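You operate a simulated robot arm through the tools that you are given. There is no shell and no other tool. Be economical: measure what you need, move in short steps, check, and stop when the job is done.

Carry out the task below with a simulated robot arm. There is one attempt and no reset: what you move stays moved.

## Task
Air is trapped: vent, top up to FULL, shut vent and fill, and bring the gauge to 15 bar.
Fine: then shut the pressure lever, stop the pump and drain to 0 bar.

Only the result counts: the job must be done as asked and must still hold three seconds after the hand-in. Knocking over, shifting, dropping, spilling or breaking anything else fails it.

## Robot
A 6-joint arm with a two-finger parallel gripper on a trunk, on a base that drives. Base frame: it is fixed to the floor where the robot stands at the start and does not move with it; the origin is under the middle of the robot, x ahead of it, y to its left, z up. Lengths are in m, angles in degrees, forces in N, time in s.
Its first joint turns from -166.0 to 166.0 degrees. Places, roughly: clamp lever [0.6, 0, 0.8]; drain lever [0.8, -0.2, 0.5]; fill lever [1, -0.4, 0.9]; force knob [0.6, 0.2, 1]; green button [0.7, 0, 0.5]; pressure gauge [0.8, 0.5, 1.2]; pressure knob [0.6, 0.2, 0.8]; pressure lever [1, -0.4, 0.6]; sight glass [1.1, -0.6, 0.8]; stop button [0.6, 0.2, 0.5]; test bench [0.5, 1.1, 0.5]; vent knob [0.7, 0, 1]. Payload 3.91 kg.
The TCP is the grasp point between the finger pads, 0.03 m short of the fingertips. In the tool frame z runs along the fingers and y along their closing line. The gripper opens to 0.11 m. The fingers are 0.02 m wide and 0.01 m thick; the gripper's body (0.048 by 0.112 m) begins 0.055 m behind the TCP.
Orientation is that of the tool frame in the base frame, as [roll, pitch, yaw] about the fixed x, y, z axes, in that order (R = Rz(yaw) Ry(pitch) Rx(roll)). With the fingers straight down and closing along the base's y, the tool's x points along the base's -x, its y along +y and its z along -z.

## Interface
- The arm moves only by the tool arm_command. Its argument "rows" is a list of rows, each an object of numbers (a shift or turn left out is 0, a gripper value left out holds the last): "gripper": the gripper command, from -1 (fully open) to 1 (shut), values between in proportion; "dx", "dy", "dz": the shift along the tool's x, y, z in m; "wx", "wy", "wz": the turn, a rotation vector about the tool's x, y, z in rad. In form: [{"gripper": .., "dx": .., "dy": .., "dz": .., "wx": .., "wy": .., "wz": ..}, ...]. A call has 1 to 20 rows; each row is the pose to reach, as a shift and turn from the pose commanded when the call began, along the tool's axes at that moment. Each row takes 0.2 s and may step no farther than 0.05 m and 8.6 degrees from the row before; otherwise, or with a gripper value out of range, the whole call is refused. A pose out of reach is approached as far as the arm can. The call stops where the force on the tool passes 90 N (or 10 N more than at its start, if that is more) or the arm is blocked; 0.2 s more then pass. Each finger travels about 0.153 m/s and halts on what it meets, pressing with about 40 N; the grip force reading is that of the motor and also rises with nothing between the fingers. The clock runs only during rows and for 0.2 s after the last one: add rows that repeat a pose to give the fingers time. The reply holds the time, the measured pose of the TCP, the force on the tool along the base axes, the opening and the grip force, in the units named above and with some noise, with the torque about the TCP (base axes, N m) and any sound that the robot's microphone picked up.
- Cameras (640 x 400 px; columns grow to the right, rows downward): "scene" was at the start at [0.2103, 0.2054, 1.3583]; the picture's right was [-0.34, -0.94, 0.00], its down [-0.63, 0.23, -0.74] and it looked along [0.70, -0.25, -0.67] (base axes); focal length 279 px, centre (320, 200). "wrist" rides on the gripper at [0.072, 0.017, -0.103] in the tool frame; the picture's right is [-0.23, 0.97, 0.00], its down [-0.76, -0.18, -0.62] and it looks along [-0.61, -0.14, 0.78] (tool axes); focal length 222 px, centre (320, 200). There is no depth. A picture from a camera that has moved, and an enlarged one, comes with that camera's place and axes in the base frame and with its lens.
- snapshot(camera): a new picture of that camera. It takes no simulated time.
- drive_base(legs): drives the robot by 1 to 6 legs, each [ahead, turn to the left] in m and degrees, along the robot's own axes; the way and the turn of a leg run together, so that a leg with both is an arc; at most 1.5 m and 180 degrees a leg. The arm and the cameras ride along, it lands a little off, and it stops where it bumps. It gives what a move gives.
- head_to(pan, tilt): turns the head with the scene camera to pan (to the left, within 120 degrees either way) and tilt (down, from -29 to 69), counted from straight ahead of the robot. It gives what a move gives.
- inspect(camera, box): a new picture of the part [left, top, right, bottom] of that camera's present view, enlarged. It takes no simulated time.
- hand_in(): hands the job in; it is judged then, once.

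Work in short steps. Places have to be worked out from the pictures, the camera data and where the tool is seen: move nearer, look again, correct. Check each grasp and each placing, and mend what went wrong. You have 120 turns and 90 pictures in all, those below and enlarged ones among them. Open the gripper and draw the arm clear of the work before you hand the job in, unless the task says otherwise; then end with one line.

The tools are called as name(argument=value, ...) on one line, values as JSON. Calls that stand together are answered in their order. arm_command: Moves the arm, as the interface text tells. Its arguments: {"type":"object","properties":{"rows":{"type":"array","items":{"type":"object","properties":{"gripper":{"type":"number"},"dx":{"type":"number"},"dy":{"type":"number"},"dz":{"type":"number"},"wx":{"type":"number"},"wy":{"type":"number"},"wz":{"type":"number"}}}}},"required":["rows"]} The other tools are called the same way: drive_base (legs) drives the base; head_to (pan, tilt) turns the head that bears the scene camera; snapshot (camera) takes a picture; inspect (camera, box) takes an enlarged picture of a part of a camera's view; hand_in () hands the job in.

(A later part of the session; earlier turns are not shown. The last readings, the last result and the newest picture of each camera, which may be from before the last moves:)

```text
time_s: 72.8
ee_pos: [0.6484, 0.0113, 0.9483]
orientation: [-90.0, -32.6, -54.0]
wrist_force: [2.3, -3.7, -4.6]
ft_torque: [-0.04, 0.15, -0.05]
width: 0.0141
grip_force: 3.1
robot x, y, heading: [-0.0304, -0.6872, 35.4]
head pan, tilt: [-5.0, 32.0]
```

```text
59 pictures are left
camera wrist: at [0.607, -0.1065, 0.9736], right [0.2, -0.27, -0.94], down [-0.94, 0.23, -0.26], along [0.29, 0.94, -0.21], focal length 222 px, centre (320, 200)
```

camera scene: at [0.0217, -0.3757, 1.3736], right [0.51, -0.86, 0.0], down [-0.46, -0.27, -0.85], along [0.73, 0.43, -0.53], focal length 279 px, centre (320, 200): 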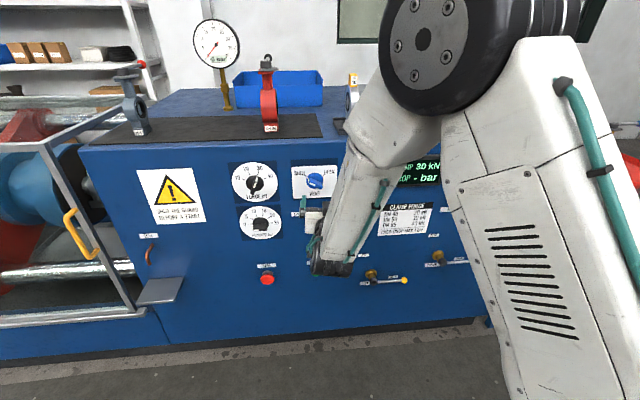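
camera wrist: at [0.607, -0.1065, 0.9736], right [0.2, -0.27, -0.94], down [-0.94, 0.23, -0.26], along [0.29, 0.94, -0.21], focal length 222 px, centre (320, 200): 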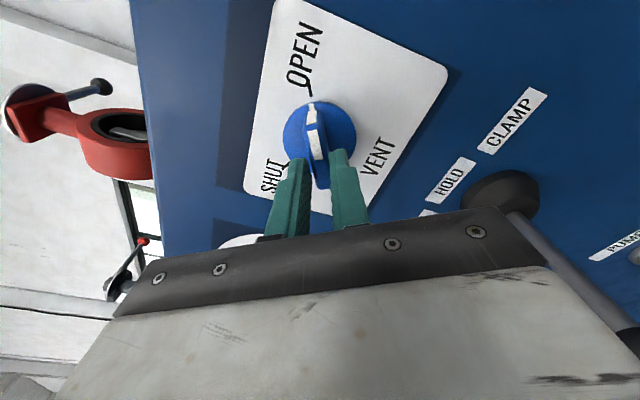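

Pointer is at the OPEN tick. I'll nudge 4° more, release, back off and return to the upright pose, then check with both cameras.

arm_command(rows=[{"wz": 0.07}, {"wz": 0.07, "gripper": -0.3}, {"wz": 0.07, "gripper": -0.3}, {"wz": 0.07, "dz": -0.03}, {"wz": 0.0, "dz": -0.06}, {"wz": -0.13, "dz": -0.065}, {"wz": -0.26, "dz": -0.065}, {"wz": -0.39, "dz": -0.065}, {"wz": -0.52, "dz": -0.065}, {"wz": -0.65, "dz": -0.065}, {"wz": -0.78, "dz": -0.065}, {"wz": -0.91, "dz": -0.065}, {"wz": -1.0, "dz": -0.065}])

snapshot(camera="wrist")

```text
time_s: 75.6
ee_pos: [0.5963, -0.0278, 0.9482]
orientation: [94.7, -89.9, 121.2]
wrist_force: [-0.5, 0.4, -0.3]
ft_torque: [0.02, -0.01, 0.03]
width: 0.0714
grip_force: 0.0
robot x, y, heading: [-0.0247, -0.6867, 35.5]
head pan, tilt: [-5.0, 32.0]
```

```text
58 pictures are left
camera wrist: at [0.5234, -0.1019, 1.0212], right [0.57, -0.79, -0.23], down [-0.61, -0.22, -0.76], along [0.55, 0.57, -0.61], focal length 222 px, centre (320, 200)
```

wrist: 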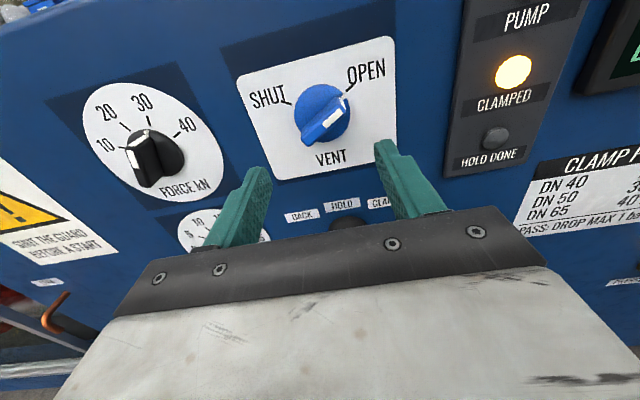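

Vent is open. Next I move right along the panel toward the fill lever, staying high and 0.1 m off, then look.

arm_command(rows=[{"dz": -0.03, "dy": 0.02}, {"dz": -0.04, "dy": 0.065}, {"dz": -0.04, "dy": 0.11}, {"dz": -0.04, "dy": 0.155}, {"dz": -0.04, "dy": 0.2}, {"dz": -0.04, "dy": 0.245}, {"dz": -0.04, "dy": 0.29}, {"dz": -0.04, "dy": 0.335}, {"dz": -0.04, "dy": 0.38}, {"dz": -0.04, "dy": 0.425}, {"dz": -0.04, "dy": 0.47}, {"dz": -0.04, "dy": 0.515}, {"dz": -0.04, "dy": 0.55}])

snapshot(camera="wrist")

snapshot(camera="scene")

```text
time_s: 78.4
ee_pos: [0.8037, -0.2339, 0.9787]
orientation: [170.7, -87.9, 28.0]
wrist_force: [-0.1, -0.5, 1.6]
ft_torque: [-0.06, 0.03, -0.05]
width: 0.0713
grip_force: 0.1
out of reach, approached as far as the arm can: row 3, 4, 5, 6, 7, 8, 9, 10, 11, 12, 13
robot x, y, heading: [-0.0247, -0.6853, 35.0]
head pan, tilt: [-5.0, 32.0]
```

```text
57 pictures are left
camera wrist: at [0.7135, -0.2823, 1.0549], right [0.3, -0.93, -0.22], down [-0.67, -0.04, -0.74], along [0.67, 0.37, -0.64], focal length 222 px, centre (320, 200)
```

wrist: 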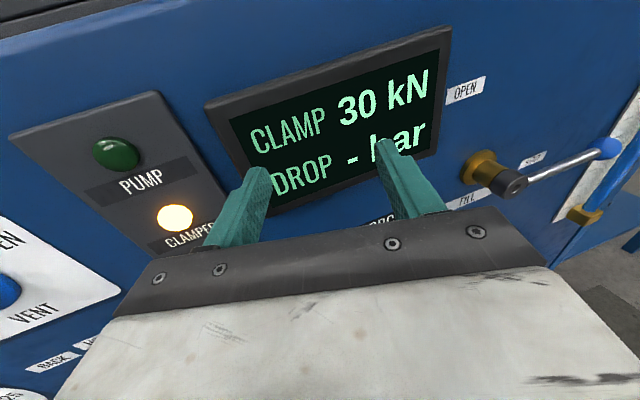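

```text
56 pictures are left
camera scene: at [0.0216, -0.3759, 1.3736], right [0.5, -0.86, 0.0], down [-0.46, -0.27, -0.85], along [0.73, 0.43, -0.53], focal length 279 px, centre (320, 200)
```

scene: 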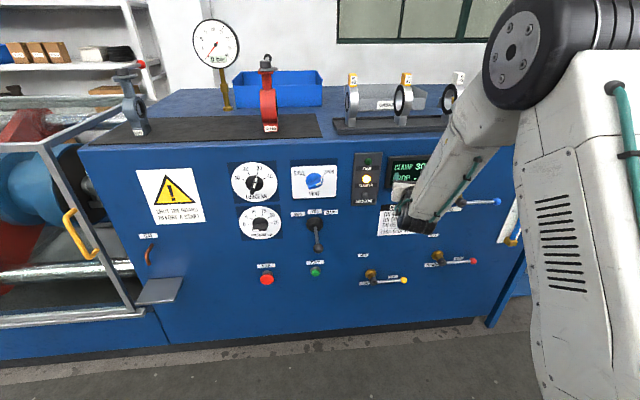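

The limit shows a pattern: in this wrist branch, targets must lie left of (or straight ahead of) the robot. I'll return the arm left, then move the base about 0.28 m right and 0.1 m closer, so every control lies to its left or ahead.

arm_command(rows=[{"dy": -0.05}, {"dy": -0.1}, {"dy": -0.15}, {"dy": -0.2}, {"dy": -0.25}, {"dy": -0.3}, {"dy": -0.35}])

```text
time_s: 79.3
ee_pos: [0.7642, -0.1223, 0.9791]
orientation: [-178.2, -87.5, 14.4]
wrist_force: [-28.5, -72.1, 15.6]
ft_torque: [1.14, -0.52, -0.52]
width: 0.0409
grip_force: 0.0
robot x, y, heading: [-0.0329, -0.6866, 34.5]
head pan, tilt: [-5.0, 32.0]
stopped in row 4: the force on the tool passed its limit at 107 N (the readings are from after the stop); the commanded pose is now the measured one
```

A finger touched the display/lamp edge while sliding (tool was yawed). I'll back straight off and square the tool again.

arm_command(rows=[{"dz": -0.03}, {"dz": -0.06}, {"dz": -0.07, "dy": -0.02, "wx": 0.08}, {"dz": -0.07, "dy": -0.05, "wx": 0.17}, {"dz": -0.07, "dy": -0.08, "wx": 0.26}, {"dz": -0.06, "dy": -0.11, "wx": 0.344}, {"dz": -0.06, "dy": -0.11, "wx": 0.344}])

snapshot(camera="wrist")

```text
time_s: 80.9
ee_pos: [0.6745, -0.0257, 0.9809]
orientation: [-163.9, -87.5, 20.5]
wrist_force: [0.7, -0.6, 0.0]
ft_torque: [0.0, 0.0, 0.03]
width: 0.0715
grip_force: 0.0
robot x, y, heading: [-0.0313, -0.6864, 34.9]
head pan, tilt: [-5.0, 32.0]
```

```text
55 pictures are left
camera wrist: at [0.6057, -0.0987, 1.0582], right [0.57, -0.79, -0.24], down [-0.64, -0.24, -0.73], along [0.52, 0.57, -0.64], focal length 222 px, centre (320, 200)
```

wrist: 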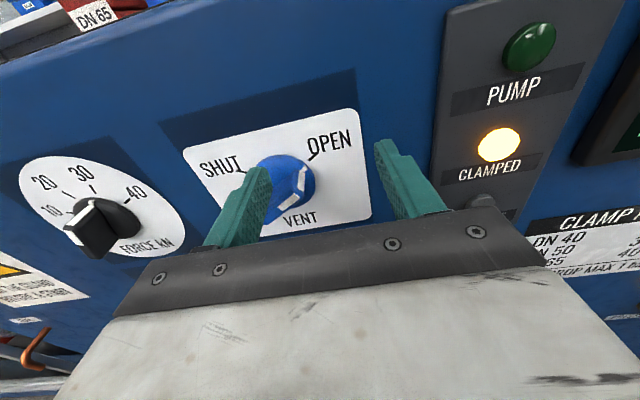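

Nothing looks disturbed and the vent is still at OPEN. Retract 0.12 m and drive the base right and slightly closer.

arm_command(rows=[{"dz": -0.04}, {"dz": -0.08}, {"dz": -0.12}])

drive_base(legs=[[0, -90], [0.28, 0], [0, 90]])

snapshot(camera="scene")

```text
time_s: 81.7
ee_pos: [0.5794, -0.0973, 0.9847]
orientation: [-163.7, -87.4, 20.3]
wrist_force: [0.7, -0.5, 0.3]
ft_torque: [0.01, -0.02, 0.03]
width: 0.0715
grip_force: 0.0
robot x, y, heading: [-0.0277, -0.685, 34.6]
head pan, tilt: [-5.0, 32.0]
```

```text
time_s: 91.2
ee_pos: [0.7706, -0.3642, 0.984]
orientation: [-164.3, -87.4, 17.9]
wrist_force: [0.1, 0.7, 0.4]
ft_torque: [0.0, -0.03, 0.0]
width: 0.0714
grip_force: 0.2
robot x, y, heading: [0.1331, -0.9192, 31.7]
head pan, tilt: [-5.0, 32.0]
```

```text
54 pictures are left
camera scene: at [0.2022, -0.6147, 1.3735], right [0.45, -0.89, 0.0], down [-0.47, -0.24, -0.85], along [0.76, 0.38, -0.53], focal length 279 px, centre (320, 200)
```

scene: 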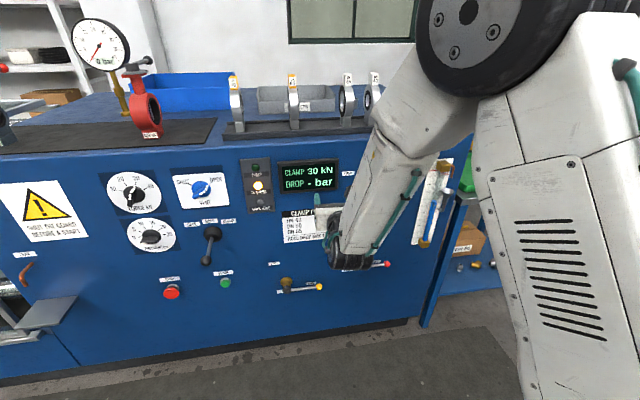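

Base is at e≈0.83 now. I'll bring the closed fingers to just below the fill lever (yawed about 14° right to stay within the wrist limit), still standing off the panel.

arm_command(rows=[{"dy": 0.028, "dx": -0.023, "wx": -0.03, "wy": 0.006, "gripper": 1}, {"dy": 0.056, "dx": -0.046, "wx": -0.06, "wy": 0.012, "gripper": 1}, {"dy": 0.084, "dx": -0.069, "wx": -0.09, "wy": 0.018, "gripper": 1}, {"dy": 0.112, "dx": -0.092, "wx": -0.12, "wy": 0.024, "gripper": 1}, {"dy": 0.14, "dx": -0.115, "wx": -0.15, "wy": 0.03, "gripper": 1}, {"dy": 0.168, "dx": -0.138, "wx": -0.18, "wy": 0.035, "gripper": 1}, {"dy": 0.196, "dx": -0.161, "wx": -0.21, "wy": 0.04, "gripper": 1}, {"dy": 0.224, "dx": -0.184, "wx": -0.237, "wy": 0.045, "gripper": 1}])

snapshot(camera="wrist")

```text
time_s: 93.0
ee_pos: [0.8692, -0.5313, 0.7966]
orientation: [-95.0, -89.5, -66.4]
wrist_force: [-0.9, 0.3, 0.2]
ft_torque: [-0.01, 0.02, -0.03]
width: 0.0
grip_force: 37.3
out of reach, approached as far as the arm can: row 5, 6, 7, 8
robot x, y, heading: [0.1346, -0.9205, 31.9]
head pan, tilt: [-5.0, 32.0]
```

```text
53 pictures are left
camera wrist: at [0.7784, -0.5808, 0.8692], right [0.31, -0.92, -0.23], down [-0.65, -0.03, -0.76], along [0.69, 0.39, -0.61], focal length 222 px, centre (320, 200)
```

wrist: 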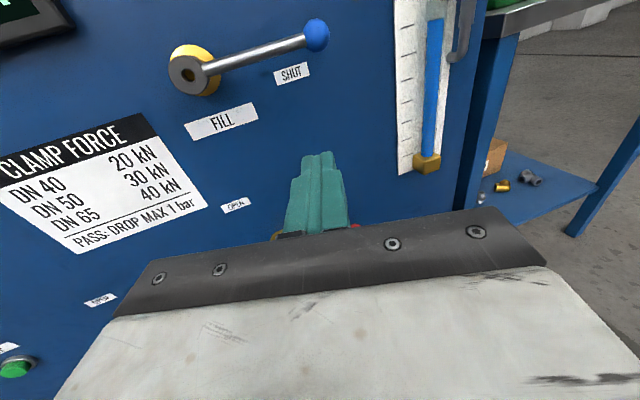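

The lever matches my estimate (hub e=0.873, ball e=0.996, z=0.86). Advance under the rod toward the panel.

arm_command(rows=[{"dz": 0.045, "dy": -0.005}, {"dz": 0.09, "dy": -0.01}, {"dz": 0.12, "dy": -0.015}, {"dz": 0.14, "dy": -0.02}])

snapshot(camera="wrist")

```text
time_s: 94.0
ee_pos: [0.9897, -0.4512, 0.7971]
orientation: [-114.0, -89.6, -47.2]
wrist_force: [0.0, -0.5, -0.6]
ft_torque: [0.01, -0.02, -0.01]
width: 0.0
grip_force: 37.7
out of reach, approached as far as the arm can: row 1, 2, 3, 4
robot x, y, heading: [0.1328, -0.925, 31.6]
head pan, tilt: [-5.0, 32.0]
```

```text
52 pictures are left
camera wrist: at [0.898, -0.5009, 0.8697], right [0.31, -0.92, -0.23], down [-0.65, -0.03, -0.76], along [0.69, 0.39, -0.61], focal length 222 px, centre (320, 200)
```

wrist: 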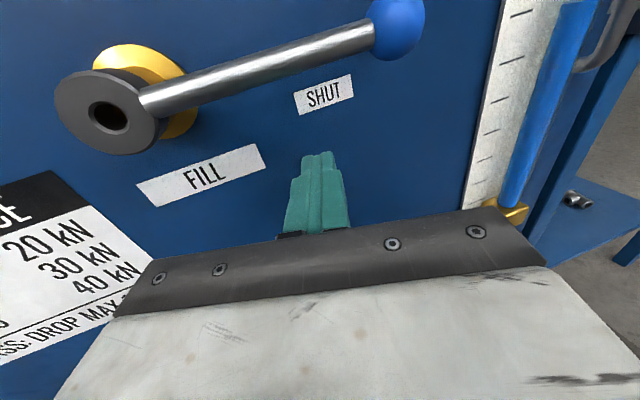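

Fingertips are under the rod at about 75 mm radius. Pushing the lever along its arc from SHUT (right) up to OPEN.

arm_command(rows=[{"dx": 0.022, "dy": -0.003}, {"dx": 0.043, "dy": -0.003}, {"dx": 0.063, "dy": 0.0}, {"dx": 0.083, "dy": -0.003}, {"dx": 0.102, "dy": -0.0105, "dz": -0.003}, {"dx": 0.118, "dy": -0.022, "dz": -0.0066}, {"dx": 0.13, "dy": -0.0375, "dz": -0.011}, {"dx": 0.138, "dy": -0.0555, "dz": -0.0166}, {"dx": 0.1395, "dy": -0.062, "dz": -0.0187}])

snapshot(camera="wrist")

snapshot(camera="scene")

```text
time_s: 96.0
ee_pos: [0.9539, -0.4039, 0.9358]
orientation: [-112.0, -89.4, -48.5]
wrist_force: [16.8, -24.0, -6.7]
ft_torque: [-0.16, -0.02, -0.29]
width: 0.0004
grip_force: 37.5
robot x, y, heading: [0.1343, -0.9197, 31.5]
head pan, tilt: [-5.0, 32.0]
```

```text
51 pictures are left
camera wrist: at [0.863, -0.4556, 1.0086], right [0.32, -0.92, -0.24], down [-0.65, -0.04, -0.76], along [0.69, 0.4, -0.61], focal length 222 px, centre (320, 200)
```

wrist: 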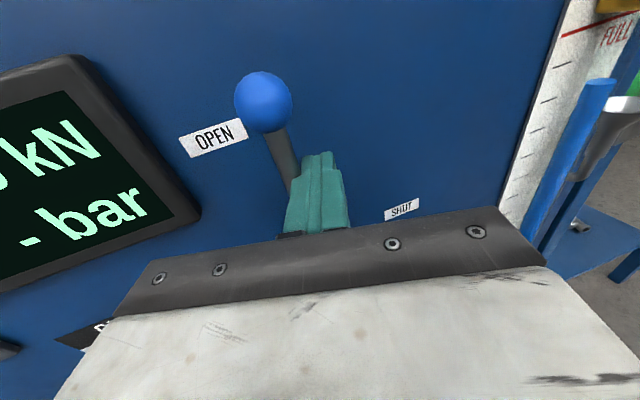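

```text
50 pictures are left
camera scene: at [0.2043, -0.6158, 1.3736], right [0.45, -0.89, 0.0], down [-0.47, -0.24, -0.85], along [0.76, 0.38, -0.53], focal length 279 px, centre (320, 200)
```

scene: 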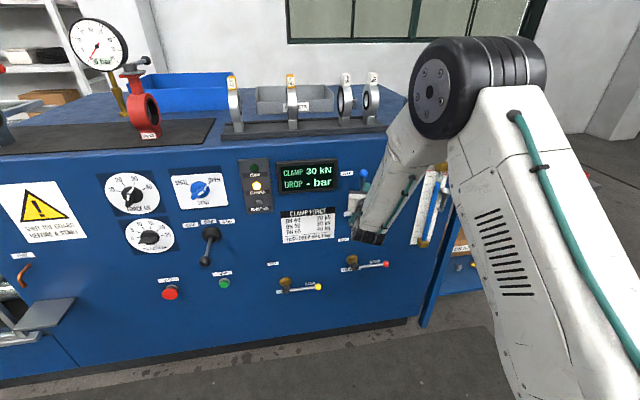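

Lever is up at OPEN against its stop. I'll shift the fingers to the lever's left side, ready to shut it, and check whether the sight glass rises.

arm_command(rows=[{"dy": 0.01, "dz": -0.03}, {"dy": 0.01, "dz": -0.06}, {"dy": -0.03, "dz": -0.06}, {"dy": -0.06, "dz": -0.06}])

snapshot(camera="wrist")

inspect(camera="scene", box=[340, 150, 480, 250])

```text
time_s: 97.0
ee_pos: [0.8741, -0.3638, 0.9381]
orientation: [-92.1, -89.6, -68.0]
wrist_force: [0.0, -0.1, -0.2]
ft_torque: [0.02, 0.03, 0.02]
width: 0.0
grip_force: 36.9
robot x, y, heading: [0.1361, -0.9233, 31.8]
head pan, tilt: [-5.0, 32.0]
```

```text
49 pictures are left
camera wrist: at [0.7831, -0.4152, 1.011], right [0.33, -0.91, -0.23], down [-0.65, -0.04, -0.76], along [0.69, 0.4, -0.61], focal length 222 px, centre (320, 200)
```

wrist: 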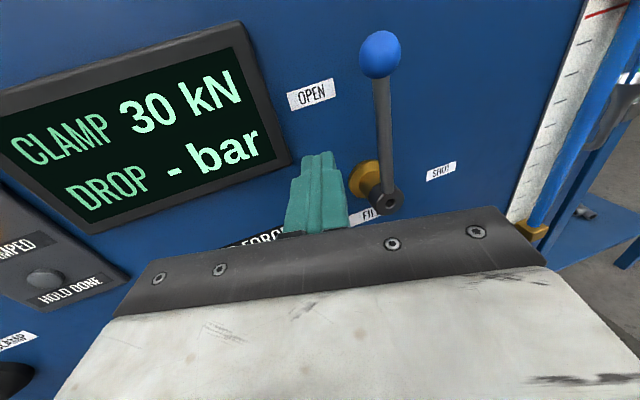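

```text
4.00 times, centred on (410, 200) of scene
camera zoom: at [0.2024, -0.615, 1.3735], right [0.45, -0.89, 0.0], down [-0.47, -0.24, -0.85], along [0.76, 0.38, -0.53], focal length 1116 px, centre (-40, 200)
```

zoom: 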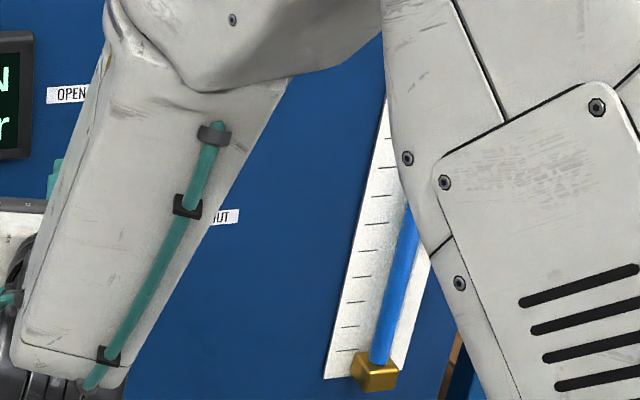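

The blue column has risen quickly. I'll zoom to see it against FULL.

inspect(camera="wrist", box=[500, 0, 640, 90])

```text
4.44 times, centred on (570, 45) of wrist
camera zoom: at [0.7831, -0.4152, 1.011], right [0.33, -0.91, -0.23], down [-0.65, -0.04, -0.76], along [0.69, 0.4, -0.61], focal length 987 px, centre (-791, 889)
```

zoom: 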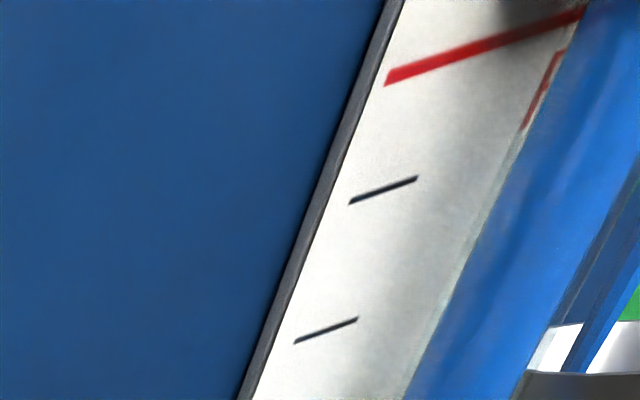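

The column is at about the red FULL line already, so I'll shut the fill lever immediately by pushing it right and down.

arm_command(rows=[{"dz": 0.035, "dy": 0.005}, {"dy": 0.026, "dz": 0.052}, {"dy": 0.046, "dx": 0.0025, "dz": 0.058}, {"dy": 0.066, "dz": 0.0636}, {"dy": 0.085, "dx": -0.009, "dz": 0.069}, {"dy": 0.1006, "dx": -0.022, "dz": 0.073}, {"dy": 0.1127, "dx": -0.0385, "dz": 0.0766}, {"dy": 0.1204, "dx": -0.058, "dz": 0.0787}, {"dy": 0.122, "dx": -0.065, "dz": 0.079}])

snapshot(camera="wrist")

```text
time_s: 99.0
ee_pos: [0.9877, -0.4511, 0.8757]
orientation: [-56.2, -89.4, -104.4]
wrist_force: [-5.0, -3.7, 20.0]
ft_torque: [0.04, -0.18, 0.11]
width: 0.0
grip_force: 38.0
robot x, y, heading: [0.1291, -0.9233, 31.8]
head pan, tilt: [-5.0, 32.0]
```

```text
46 pictures are left
camera wrist: at [0.896, -0.5011, 0.9478], right [0.32, -0.92, -0.24], down [-0.65, -0.03, -0.76], along [0.69, 0.4, -0.6], focal length 222 px, centre (320, 200)
```

wrist: 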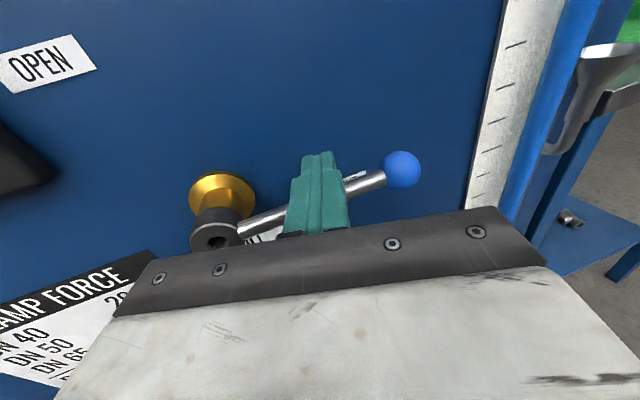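

The lever is back at SHUT; a small extra press, then I back off and up to view the sight glass.

arm_command(rows=[{"dx": -0.006}, {"dx": -0.006}, {"dx": 0.01, "dz": -0.02}, {"dx": 0.03, "dz": -0.05}, {"dx": 0.07, "dz": -0.07}, {"dx": 0.11, "dz": -0.08}, {"dx": 0.15, "dz": -0.08}])

snapshot(camera="wrist")

```text
time_s: 100.6
ee_pos: [0.9139, -0.4824, 1.0218]
orientation: [-110.3, -89.6, -49.8]
wrist_force: [-0.4, 0.7, -0.5]
ft_torque: [0.0, 0.0, -0.01]
width: 0.0002
grip_force: 37.8
robot x, y, heading: [0.13, -0.9199, 31.5]
head pan, tilt: [-5.0, 32.0]
```

```text
45 pictures are left
camera wrist: at [0.8225, -0.5325, 1.0949], right [0.33, -0.91, -0.23], down [-0.65, -0.04, -0.76], along [0.68, 0.4, -0.61], focal length 222 px, centre (320, 200)
```

wrist: 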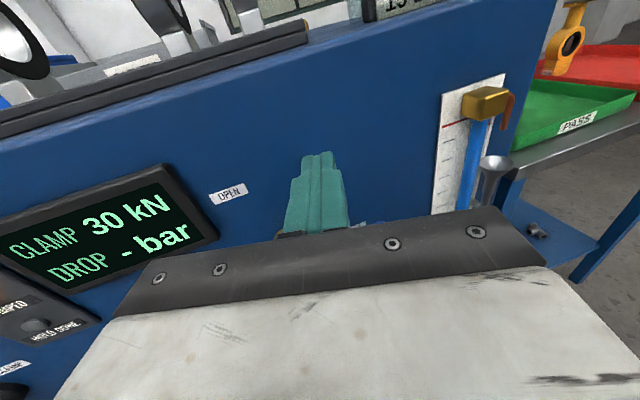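

inspect(camera="wrist", box=[420, 60, 540, 220])

```text
2.50 times, centred on (480, 140) of wrist
camera zoom: at [0.8225, -0.5325, 1.0949], right [0.33, -0.91, -0.23], down [-0.65, -0.04, -0.76], along [0.68, 0.4, -0.61], focal length 555 px, centre (-80, 350)
```

zoom: 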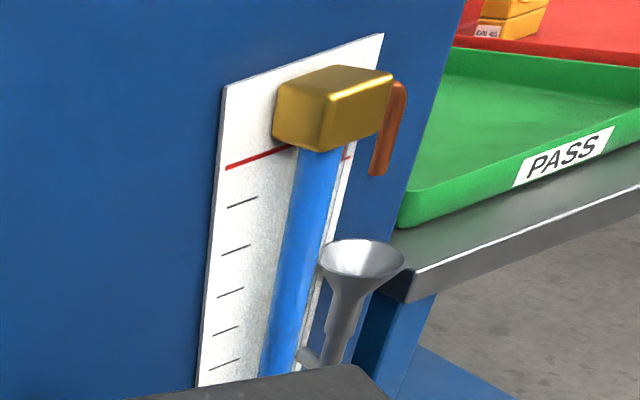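

The tube is filled to the cap at the red FULL line, with an overflow spout into a funnel, and the fill is shut. Next, the vent: travel left along the panel at a safe standoff and square up.

arm_command(rows=[{"dy": -0.0445, "dz": -0.0125, "dx": -0.006, "wx": 0.022}, {"dy": -0.089, "dz": -0.025, "dx": -0.012, "wx": 0.045}, {"dy": -0.1335, "dz": -0.0375, "dx": -0.018, "wx": 0.0675}, {"dy": -0.178, "dz": -0.05, "dx": -0.024, "wx": 0.09}, {"dy": -0.2225, "dz": -0.0625, "dx": -0.03, "wx": 0.1125}, {"dy": -0.267, "dz": -0.075, "dx": -0.036, "wx": 0.135}, {"dy": -0.3115, "dz": -0.0875, "dx": -0.042, "wx": 0.1575}, {"dy": -0.356, "dz": -0.1, "dx": -0.048, "wx": 0.18}, {"dy": -0.4005, "dz": -0.1125, "dx": -0.054, "wx": 0.2025}, {"dy": -0.445, "dz": -0.125, "dx": -0.06, "wx": 0.225, "gripper": -0.4}, {"dy": -0.4895, "dz": -0.1375, "dx": -0.066, "wx": 0.2475, "gripper": -0.4}, {"dy": -0.534, "dz": -0.15, "dx": -0.074, "wx": 0.27, "gripper": -0.4}])

snapshot(camera="wrist")

```text
time_s: 103.2
ee_pos: [0.5938, -0.0282, 0.9532]
orientation: [-79.5, -89.5, -65.3]
wrist_force: [1.0, -0.6, 1.0]
ft_torque: [0.01, 0.05, 0.01]
width: 0.0769
grip_force: 0.1
robot x, y, heading: [0.1342, -0.9212, 31.8]
head pan, tilt: [-5.0, 32.0]
```

```text
43 pictures are left
camera wrist: at [0.519, -0.1025, 1.0244], right [0.56, -0.79, -0.23], down [-0.61, -0.21, -0.76], along [0.55, 0.57, -0.6], focal length 222 px, centre (320, 200)
```

wrist: 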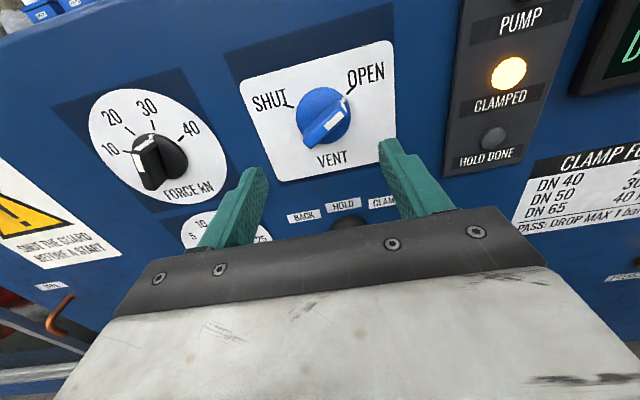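

On axis. Roll clockwise 60° to straddle the wing at OPEN, move in and grip.

arm_command(rows=[{"wz": 0.13, "dx": -0.002}, {"wz": 0.26, "dx": -0.004}, {"wz": 0.39, "dx": -0.004}, {"wz": 0.52, "dx": -0.004}, {"wz": 0.65, "dx": -0.004}, {"wz": 0.78, "dx": -0.004}, {"wz": 0.91, "dx": -0.004}, {"wz": 1.05, "dx": -0.004}, {"wz": 1.05, "dx": -0.004, "dz": 0.025}, {"wz": 1.05, "dx": -0.004, "dz": 0.05}, {"wz": 1.05, "dx": -0.004, "dz": 0.065}, {"wz": 1.05, "dx": -0.004, "dz": 0.065, "gripper": 0.3}, {"wz": 1.05, "dx": -0.004, "dz": 0.065, "gripper": 0.7}, {"wz": 1.05, "dx": -0.004, "dz": 0.065, "gripper": 0.8}, {"wz": 1.05, "dx": -0.004, "dz": 0.065, "gripper": 0.8}])

```text
time_s: 106.4
ee_pos: [0.6452, 0.0083, 0.9485]
orientation: [-90.0, -29.5, -54.6]
wrist_force: [1.7, 0.3, -3.0]
ft_torque: [-0.43, -0.25, 0.06]
width: 0.0126
grip_force: 44.4
robot x, y, heading: [0.1327, -0.9225, 31.6]
head pan, tilt: [-5.0, 32.0]
```

Gripped. Now turn counter-clockwise about 119° back to SHUT.

arm_command(rows=[{"wz": -0.13}, {"wz": -0.26}, {"wz": -0.39}, {"wz": -0.52}, {"wz": -0.65}, {"wz": -0.78}, {"wz": -0.91}, {"wz": -1.04}, {"wz": -1.17}, {"wz": -1.3}, {"wz": -1.43}, {"wz": -1.56}, {"wz": -1.69}, {"wz": -1.82}, {"wz": -1.95}, {"wz": -2.08}])

snapshot(camera="wrist")

```text
time_s: 109.8
ee_pos: [0.6473, 0.0077, 0.9505]
orientation: [89.9, -31.4, 125.1]
wrist_force: [23.1, -38.7, 0.6]
ft_torque: [-0.12, 0.06, -1.5]
width: 0.0127
grip_force: 45.2
robot x, y, heading: [0.1332, -0.9232, 31.5]
head pan, tilt: [-5.0, 32.0]
```

```text
42 pictures are left
camera wrist: at [0.5329, -0.0086, 1.0028], right [0.4, -0.57, 0.71], down [-0.19, -0.81, -0.55], along [0.9, 0.09, -0.44], focal length 222 px, centre (320, 200)
```

wrist: 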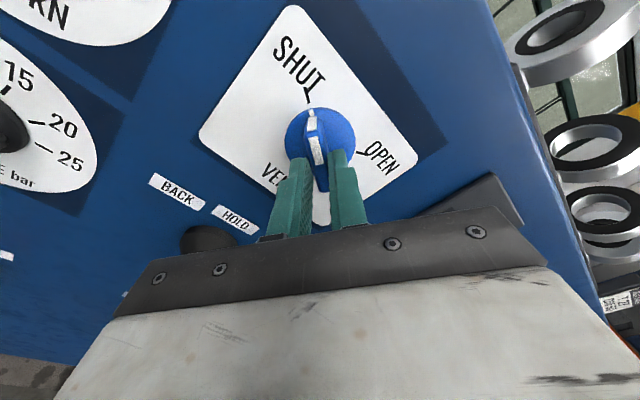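

Vent is at SHUT on its stop. Release, back off, and roll to the upright pose.

arm_command(rows=[{"gripper": -0.4}, {"gripper": -0.4}, {"dz": -0.035}, {"dz": -0.07}, {"dz": -0.07, "wz": 0.13}, {"dz": -0.07, "wz": 0.26}, {"dz": -0.07, "wz": 0.39}, {"dz": -0.07, "wz": 0.52}, {"dz": -0.07, "wz": 0.65}, {"dz": -0.07, "wz": 0.78}, {"dz": -0.07, "wz": 0.91}, {"dz": -0.07, "wz": 1.03}])

head_to(pan=20, tilt=34)

snapshot(camera="scene")

```text
time_s: 112.4
ee_pos: [0.5879, -0.0317, 0.9485]
orientation: [-84.0, -89.6, -60.5]
wrist_force: [-0.2, 0.5, -0.3]
ft_torque: [-0.03, -0.02, -0.03]
width: 0.0766
grip_force: 0.1
robot x, y, heading: [0.1355, -0.9242, 31.6]
head pan, tilt: [-5.0, 32.0]
```

```text
time_s: 113.3
ee_pos: [0.5881, -0.0312, 0.9492]
orientation: [-80.8, -89.7, -63.9]
wrist_force: [-0.5, -0.1, 0.3]
ft_torque: [-0.01, 0.01, -0.01]
width: 0.0767
grip_force: 0.1
robot x, y, heading: [0.1342, -0.9269, 31.8]
head pan, tilt: [20.0, 34.0]
```

```text
41 pictures are left
camera scene: at [0.1775, -0.586, 1.3704], right [0.78, -0.62, 0.0], down [-0.35, -0.44, -0.83], along [0.51, 0.65, -0.56], focal length 279 px, centre (320, 200)
```

scene: 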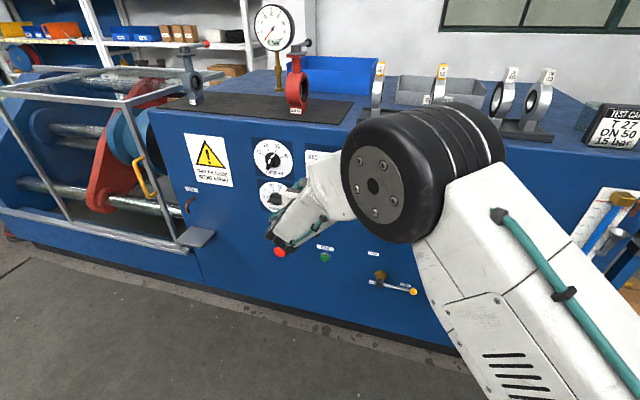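

The clamp lever's ball sticks out at about (e=0.378, m=0.47, z=0.77), so I'll go around it: right, down, then left to the green button at e≈0.377, z≈0.563.

arm_command(rows=[{"dy": 0.045, "gripper": 1}, {"dy": 0.09}, {"dy": 0.135}, {"dy": 0.17}, {"dy": 0.17, "dx": -0.048}, {"dy": 0.17, "dx": -0.096}, {"dy": 0.17, "dx": -0.144}, {"dy": 0.17, "dx": -0.192}, {"dy": 0.17, "dx": -0.24}, {"dy": 0.17, "dx": -0.288}, {"dy": 0.17, "dx": -0.336}, {"dy": 0.17, "dx": -0.386}, {"dy": 0.13, "dx": -0.386}, {"dy": 0.09, "dx": -0.386}, {"dy": 0.05, "dx": -0.386}, {"dy": 0.009, "dx": -0.386}])

snapshot(camera="wrist")

```text
time_s: 116.7
ee_pos: [0.5915, -0.036, 0.5623]
orientation: [-88.9, -89.7, -55.8]
wrist_force: [0.5, 0.3, 0.3]
ft_torque: [-0.05, 0.0, 0.03]
width: 0.0
grip_force: 37.7
robot x, y, heading: [0.1305, -0.9226, 31.7]
head pan, tilt: [20.0, 34.0]
```

```text
40 pictures are left
camera wrist: at [0.5185, -0.1099, 0.6348], right [0.56, -0.79, -0.23], down [-0.61, -0.21, -0.76], along [0.55, 0.57, -0.61], focal length 222 px, centre (320, 200)
```

wrist: 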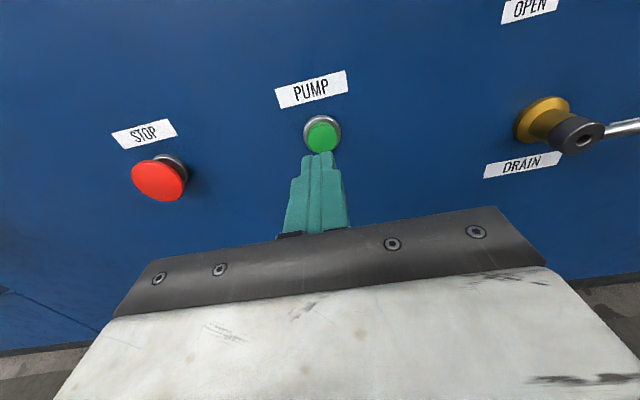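

Green PUMP button is right ahead, slightly low. Pressing straight in, then backing off.

arm_command(rows=[{"dx": -0.008, "dy": -0.003, "dz": 0.035}, {"dx": -0.008, "dy": -0.003, "dz": 0.065}, {"dx": -0.008, "dy": -0.003, "dz": 0.08}, {"dx": -0.008, "dy": -0.003, "dz": 0.088}, {"dx": -0.008, "dy": -0.003, "dz": 0.095}])

inspect(camera="scene", box=[220, 0, 400, 280])

snapshot(camera="wrist")

```text
time_s: 117.9
ee_pos: [0.6629, 0.0122, 0.5624]
orientation: [-82.6, -89.6, -61.9]
wrist_force: [-0.7, 0.9, 1.5]
ft_torque: [-0.04, 0.03, -0.03]
width: 0.0
grip_force: 37.8
out of reach, approached as far as the arm can: row 3, 4, 5
robot x, y, heading: [0.1353, -0.9269, 32.0]
head pan, tilt: [20.0, 34.0]
```

```text
1.43 times, centred on (310, 140) of scene
camera zoom: at [0.1773, -0.5861, 1.3704], right [0.79, -0.62, 0.0], down [-0.35, -0.44, -0.83], along [0.51, 0.65, -0.56], focal length 399 px, centre (334, 286)
```

zoom: 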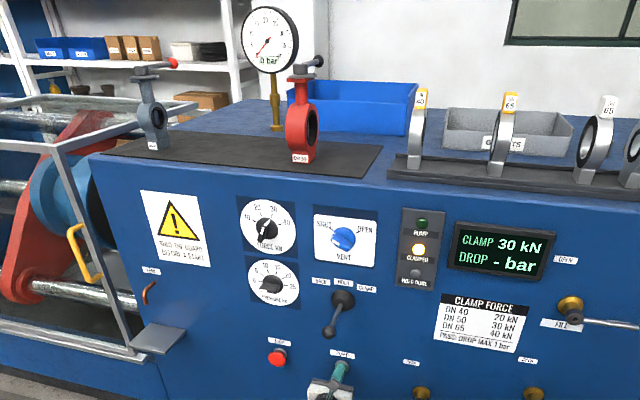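

```text
38 pictures are left
camera wrist: at [0.5892, -0.0619, 0.6348], right [0.57, -0.79, -0.23], down [-0.61, -0.21, -0.76], along [0.55, 0.57, -0.61], focal length 222 px, centre (320, 200)
```

wrist: 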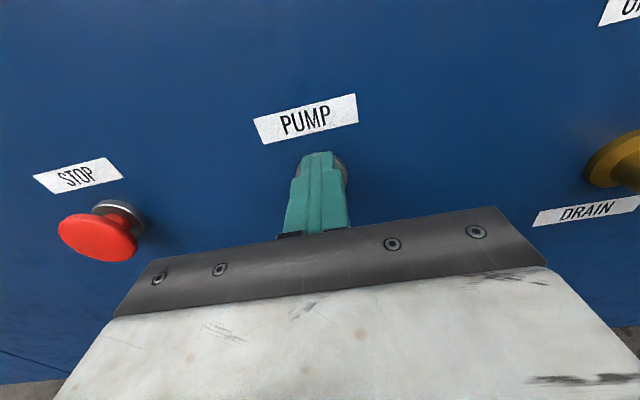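

The arm ran out of reach just at the button (no force, pump lamp off). I'll pull back and move the base 0.1 m closer.

arm_command(rows=[{"dz": -0.04}, {"dz": -0.08}, {"dz": -0.12}])

drive_base(legs=[[0.1, 3]])

snapshot(camera="wrist")

```text
time_s: 118.7
ee_pos: [0.5676, -0.0592, 0.5621]
orientation: [-80.3, -89.7, -64.4]
wrist_force: [0.0, -0.8, 0.2]
ft_torque: [0.0, -0.01, -0.01]
width: 0.0
grip_force: 37.7
robot x, y, heading: [0.1354, -0.9265, 31.5]
head pan, tilt: [20.0, 34.0]
```

```text
time_s: 119.8
ee_pos: [0.6037, 0.0187, 0.5614]
orientation: [-84.6, -89.6, -56.9]
wrist_force: [-0.5, 0.3, 0.0]
ft_torque: [0.02, 0.02, 0.01]
width: 0.0003
grip_force: 37.6
robot x, y, heading: [0.2165, -0.8686, 34.7]
head pan, tilt: [20.0, 34.0]
```

```text
37 pictures are left
camera wrist: at [0.5347, -0.059, 0.6343], right [0.6, -0.76, -0.23], down [-0.6, -0.24, -0.76], along [0.52, 0.6, -0.61], focal length 222 px, centre (320, 200)
```

wrist: 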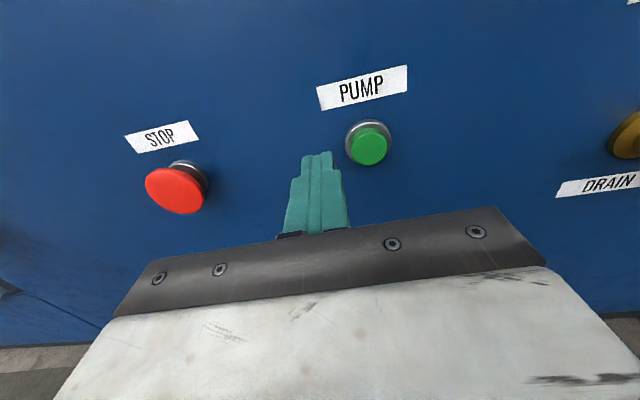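

Reaching is better now. Align to the button (e≈0.371, z≈0.549) and press in small steps.

arm_command(rows=[{"dx": -0.006, "dy": 0.018, "wx": -0.026}, {"dx": -0.011, "dy": 0.037, "wx": -0.052}, {"dx": -0.011, "dy": 0.039, "dz": 0.025, "wx": -0.052}, {"dx": -0.011, "dy": 0.04, "dz": 0.04, "wx": -0.052}, {"dx": -0.011, "dy": 0.04, "dz": 0.05, "wx": -0.052}, {"dx": -0.011, "dy": 0.04, "dz": 0.056, "wx": -0.052}, {"dx": -0.011, "dy": 0.04, "dz": 0.062, "wx": -0.052}])

inspect(camera="scene", box=[220, 0, 400, 280])

```text
time_s: 121.5
ee_pos: [0.6674, 0.0229, 0.5454]
orientation: [165.2, -89.7, 50.8]
wrist_force: [-16.8, -16.3, 5.3]
ft_torque: [0.2, -0.37, -0.14]
width: 0.0001
grip_force: 37.6
robot x, y, heading: [0.2139, -0.8626, 34.6]
head pan, tilt: [20.0, 34.0]
heard: click
stopped in row 7: the force on the tool passed its limit at 93 N (the readings are from after the stop); the commanded pose is now the measured one
```

```text
1.43 times, centred on (310, 140) of scene
camera zoom: at [0.2402, -0.5299, 1.3707], right [0.82, -0.58, 0.0], down [-0.32, -0.46, -0.83], along [0.48, 0.68, -0.56], focal length 399 px, centre (334, 286)
```

zoom: 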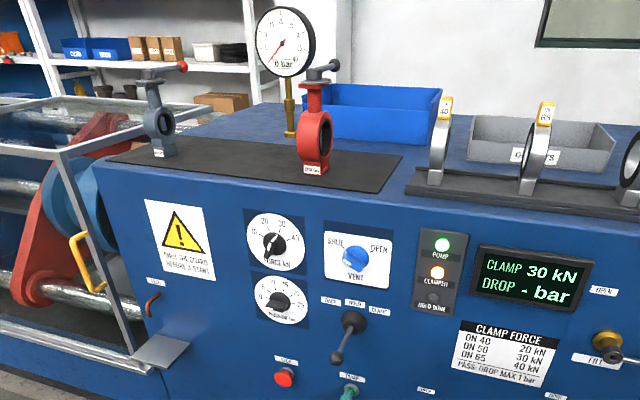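

Click heard and the PUMP lamp is lit. Backing off and moving right toward the pressure lever.

arm_command(rows=[{"dz": -0.04}, {"dz": -0.08, "dx": 0.01}, {"dz": -0.11, "dx": 0.03, "dy": 0.02}, {"dz": -0.11, "dx": 0.06, "dy": 0.055}, {"dz": -0.11, "dx": 0.09, "dy": 0.095}, {"dz": -0.11, "dx": 0.11, "dy": 0.14}, {"dz": -0.11, "dx": 0.11, "dy": 0.185, "wx": -0.03}, {"dz": -0.11, "dx": 0.11, "dy": 0.23, "wx": -0.07}, {"dz": -0.11, "dx": 0.11, "dy": 0.275, "wx": -0.11}, {"dz": -0.11, "dx": 0.11, "dy": 0.32, "wx": -0.15}, {"dz": -0.11, "dx": 0.11, "dy": 0.365, "wx": -0.19}, {"dz": -0.11, "dx": 0.11, "dy": 0.41, "wx": -0.23}])

snapshot(camera="wrist")

```text
time_s: 124.1
ee_pos: [0.8216, -0.3727, 0.6566]
orientation: [-122.7, -89.9, -34.9]
wrist_force: [0.1, 0.4, 0.7]
ft_torque: [-0.01, 0.0, -0.03]
width: 0.0
grip_force: 37.2
robot x, y, heading: [0.2151, -0.8675, 34.9]
head pan, tilt: [20.0, 34.0]
```

```text
35 pictures are left
camera wrist: at [0.7329, -0.429, 0.7283], right [0.37, -0.9, -0.23], down [-0.65, -0.07, -0.76], along [0.67, 0.43, -0.61], focal length 222 px, centre (320, 200)
```

wrist: 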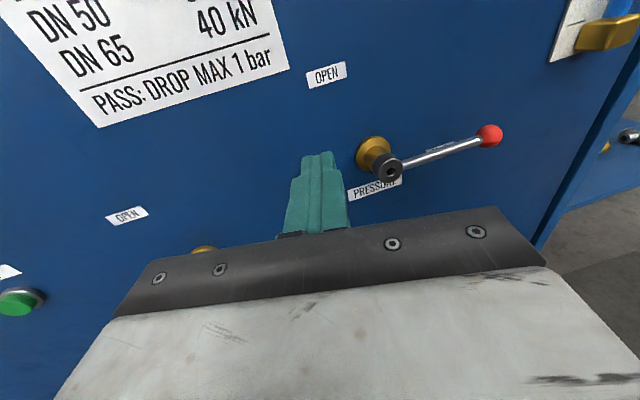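

Pressure lever: hub e≈0.860, z≈0.597, lever right (SHUT). I'll go below the rod and then forward under it.

arm_command(rows=[{"dy": 0.02, "dx": -0.035, "dz": 0.005}, {"dy": 0.05, "dx": -0.07, "dz": 0.011}, {"dy": 0.085, "dx": -0.1, "dz": 0.02}, {"dy": 0.126, "dx": -0.123, "dz": 0.029}, {"dy": 0.126, "dx": -0.123, "dz": 0.065}, {"dy": 0.126, "dx": -0.123, "dz": 0.1}, {"dy": 0.126, "dx": -0.123, "dz": 0.121}])

snapshot(camera="wrist")

```text
time_s: 125.7
ee_pos: [0.9683, -0.4215, 0.5345]
orientation: [-140.0, -90.0, -19.0]
wrist_force: [-0.8, 0.7, 0.3]
ft_torque: [-0.01, 0.0, -0.01]
width: 0.0001
grip_force: 37.3
out of reach, approached as far as the arm can: row 4, 5, 6, 7
robot x, y, heading: [0.2175, -0.8651, 34.5]
head pan, tilt: [20.0, 34.0]
```

```text
34 pictures are left
camera wrist: at [0.8776, -0.4747, 0.6074], right [0.35, -0.91, -0.23], down [-0.65, -0.06, -0.76], along [0.68, 0.41, -0.61], focal length 222 px, centre (320, 200)
```

wrist: 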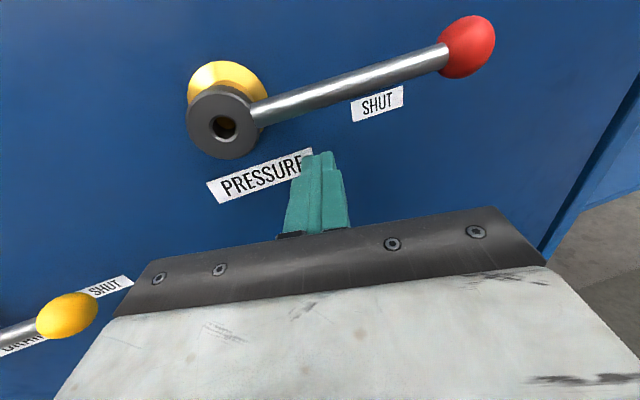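

The tips are at about 45 mm radius, a bit close to the hub. I'll yaw 8° more to the right and shift right 25 mm before lifting.

arm_command(rows=[{"wx": -0.07, "dy": 0.008}, {"wx": -0.14, "dy": 0.017}, {"wx": -0.14, "dy": 0.027, "dz": 0.002}])

```text
time_s: 126.5
ee_pos: [0.9787, -0.4462, 0.5341]
orientation: [-141.6, -89.8, -24.1]
wrist_force: [0.5, -0.2, 0.9]
ft_torque: [0.02, -0.01, 0.02]
width: 0.0
grip_force: 37.1
robot x, y, heading: [0.2163, -0.8654, 34.6]
head pan, tilt: [20.0, 34.0]
```

Now at about 75 mm radius. Pushing the pressure lever up along its arc to OPEN.

arm_command(rows=[{"dx": 0.02}, {"dx": 0.038}, {"dx": 0.058, "dy": 0.0024}, {"dx": 0.078}, {"dx": 0.097, "dy": -0.0075, "dz": -0.003}, {"dx": 0.113, "dy": -0.0186, "dz": -0.007}, {"dx": 0.125, "dy": -0.0336, "dz": -0.013}, {"dx": 0.133, "dy": -0.0513, "dz": -0.02}, {"dx": 0.135, "dy": -0.0596, "dz": -0.023}])

snapshot(camera="wrist")

inspect(camera="scene", box=[220, 0, 420, 125])

```text
time_s: 128.7
ee_pos: [0.9475, -0.405, 0.6672]
orientation: [173.9, -89.6, 18.8]
wrist_force: [21.5, -17.4, -5.1]
ft_torque: [-0.04, 0.02, -0.4]
width: 0.0002
grip_force: 37.9
robot x, y, heading: [0.2192, -0.8668, 33.9]
head pan, tilt: [20.0, 34.0]
stopped in row 9: the force on the tool passed its limit at 94 N (the readings are from after the stop); the commanded pose is now the measured one
```

```text
33 pictures are left
camera wrist: at [0.852, -0.4443, 0.7404], right [0.21, -0.95, -0.23], down [-0.65, 0.03, -0.76], along [0.73, 0.31, -0.61], focal length 222 px, centre (320, 200)
```

wrist: 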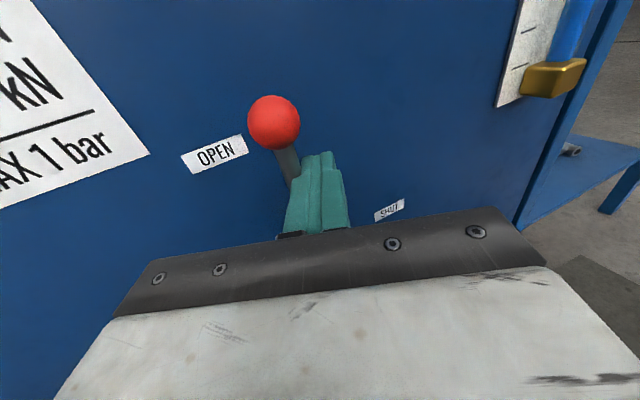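

```text
3.20 times, centred on (320, 62) of scene
camera zoom: at [0.2484, -0.5291, 1.3705], right [0.81, -0.59, 0.0], down [-0.33, -0.45, -0.83], along [0.49, 0.67, -0.56], focal length 893 px, centre (320, 640)
```

zoom: 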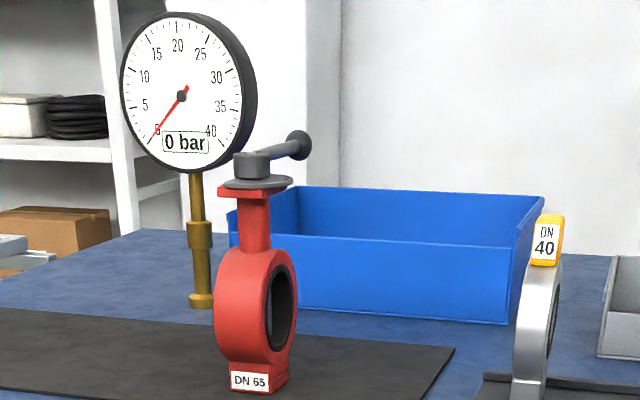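

Pressure lever is OPEN against its stop, gauge still 0 with the knob at 0. I'll retreat, square up, and rise to travel height above the clamp lever.

arm_command(rows=[{"dz": -0.035, "dy": 0.005}, {"dz": -0.075, "dy": 0.0}, {"dz": -0.08, "dx": 0.04, "dy": -0.01, "wx": 0.06}, {"dz": -0.085, "dx": 0.08, "dy": -0.02, "wx": 0.13}, {"dz": -0.09, "dx": 0.12, "dy": -0.03, "wx": 0.2}, {"dz": -0.095, "dx": 0.16, "dy": -0.04, "wx": 0.27}, {"dz": -0.1, "dx": 0.2, "dy": -0.05, "wx": 0.34}, {"dz": -0.1, "dx": 0.24, "dy": -0.06, "wx": 0.398}, {"dz": -0.1, "dx": 0.28, "dy": -0.07, "wx": 0.398}])

```text
time_s: 130.7
ee_pos: [0.8287, -0.3509, 0.949]
orientation: [-167.8, -89.6, 23.2]
wrist_force: [0.3, -0.1, 0.0]
ft_torque: [0.02, -0.01, 0.0]
width: 0.0
grip_force: 37.4
out of reach, approached as far as the arm can: row 8, 9
robot x, y, heading: [0.2202, -0.8664, 34.1]
head pan, tilt: [20.0, 34.0]
```

Now travel left to above the pressure knob, pulling back a bit, with the gripper opening.

arm_command(rows=[{"dy": -0.045}, {"dy": -0.09}, {"dy": -0.135, "dz": -0.005}, {"dy": -0.18, "dz": -0.01}, {"dy": -0.225, "dz": -0.02}, {"dy": -0.27, "dz": -0.03}, {"dy": -0.315, "dz": -0.04}, {"dy": -0.36, "dz": -0.05}, {"dy": -0.405, "dz": -0.06}, {"dy": -0.45, "dz": -0.07}, {"dy": -0.495, "dz": -0.08}, {"dy": -0.54, "dz": -0.09, "gripper": -0.4}, {"dy": -0.58, "dz": -0.09, "gripper": -0.4}])

drive_base(legs=[[0.065, 0]])

snapshot(camera="wrist")

```text
time_s: 133.5
ee_pos: [0.4178, 0.0639, 0.9515]
orientation: [-161.2, -89.6, 16.9]
wrist_force: [-0.3, -0.1, 0.0]
ft_torque: [0.01, 0.03, 0.01]
width: 0.077
grip_force: 0.1
robot x, y, heading: [0.2196, -0.8675, 34.1]
head pan, tilt: [20.0, 34.0]
```

```text
time_s: 134.5
ee_pos: [0.4725, 0.1023, 0.9515]
orientation: [-162.1, -89.7, 17.9]
wrist_force: [0.1, 0.0, 0.2]
ft_torque: [-0.01, 0.0, -0.01]
width: 0.077
grip_force: 0.1
robot x, y, heading: [0.2739, -0.8293, 34.3]
head pan, tilt: [20.0, 34.0]
```

```text
31 pictures are left
camera wrist: at [0.3988, 0.0281, 1.0241], right [0.57, -0.79, -0.23], down [-0.61, -0.22, -0.76], along [0.55, 0.57, -0.61], focal length 222 px, centre (320, 200)
```

wrist: 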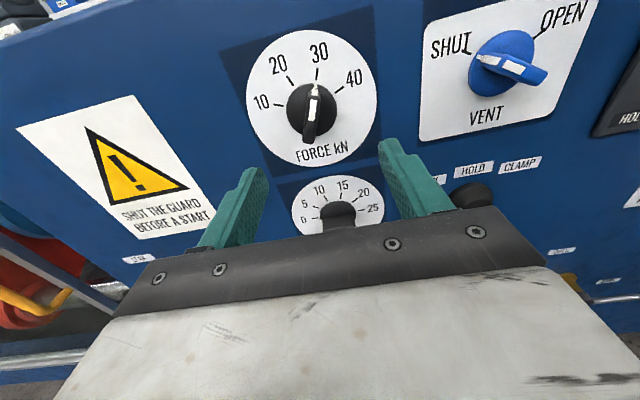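

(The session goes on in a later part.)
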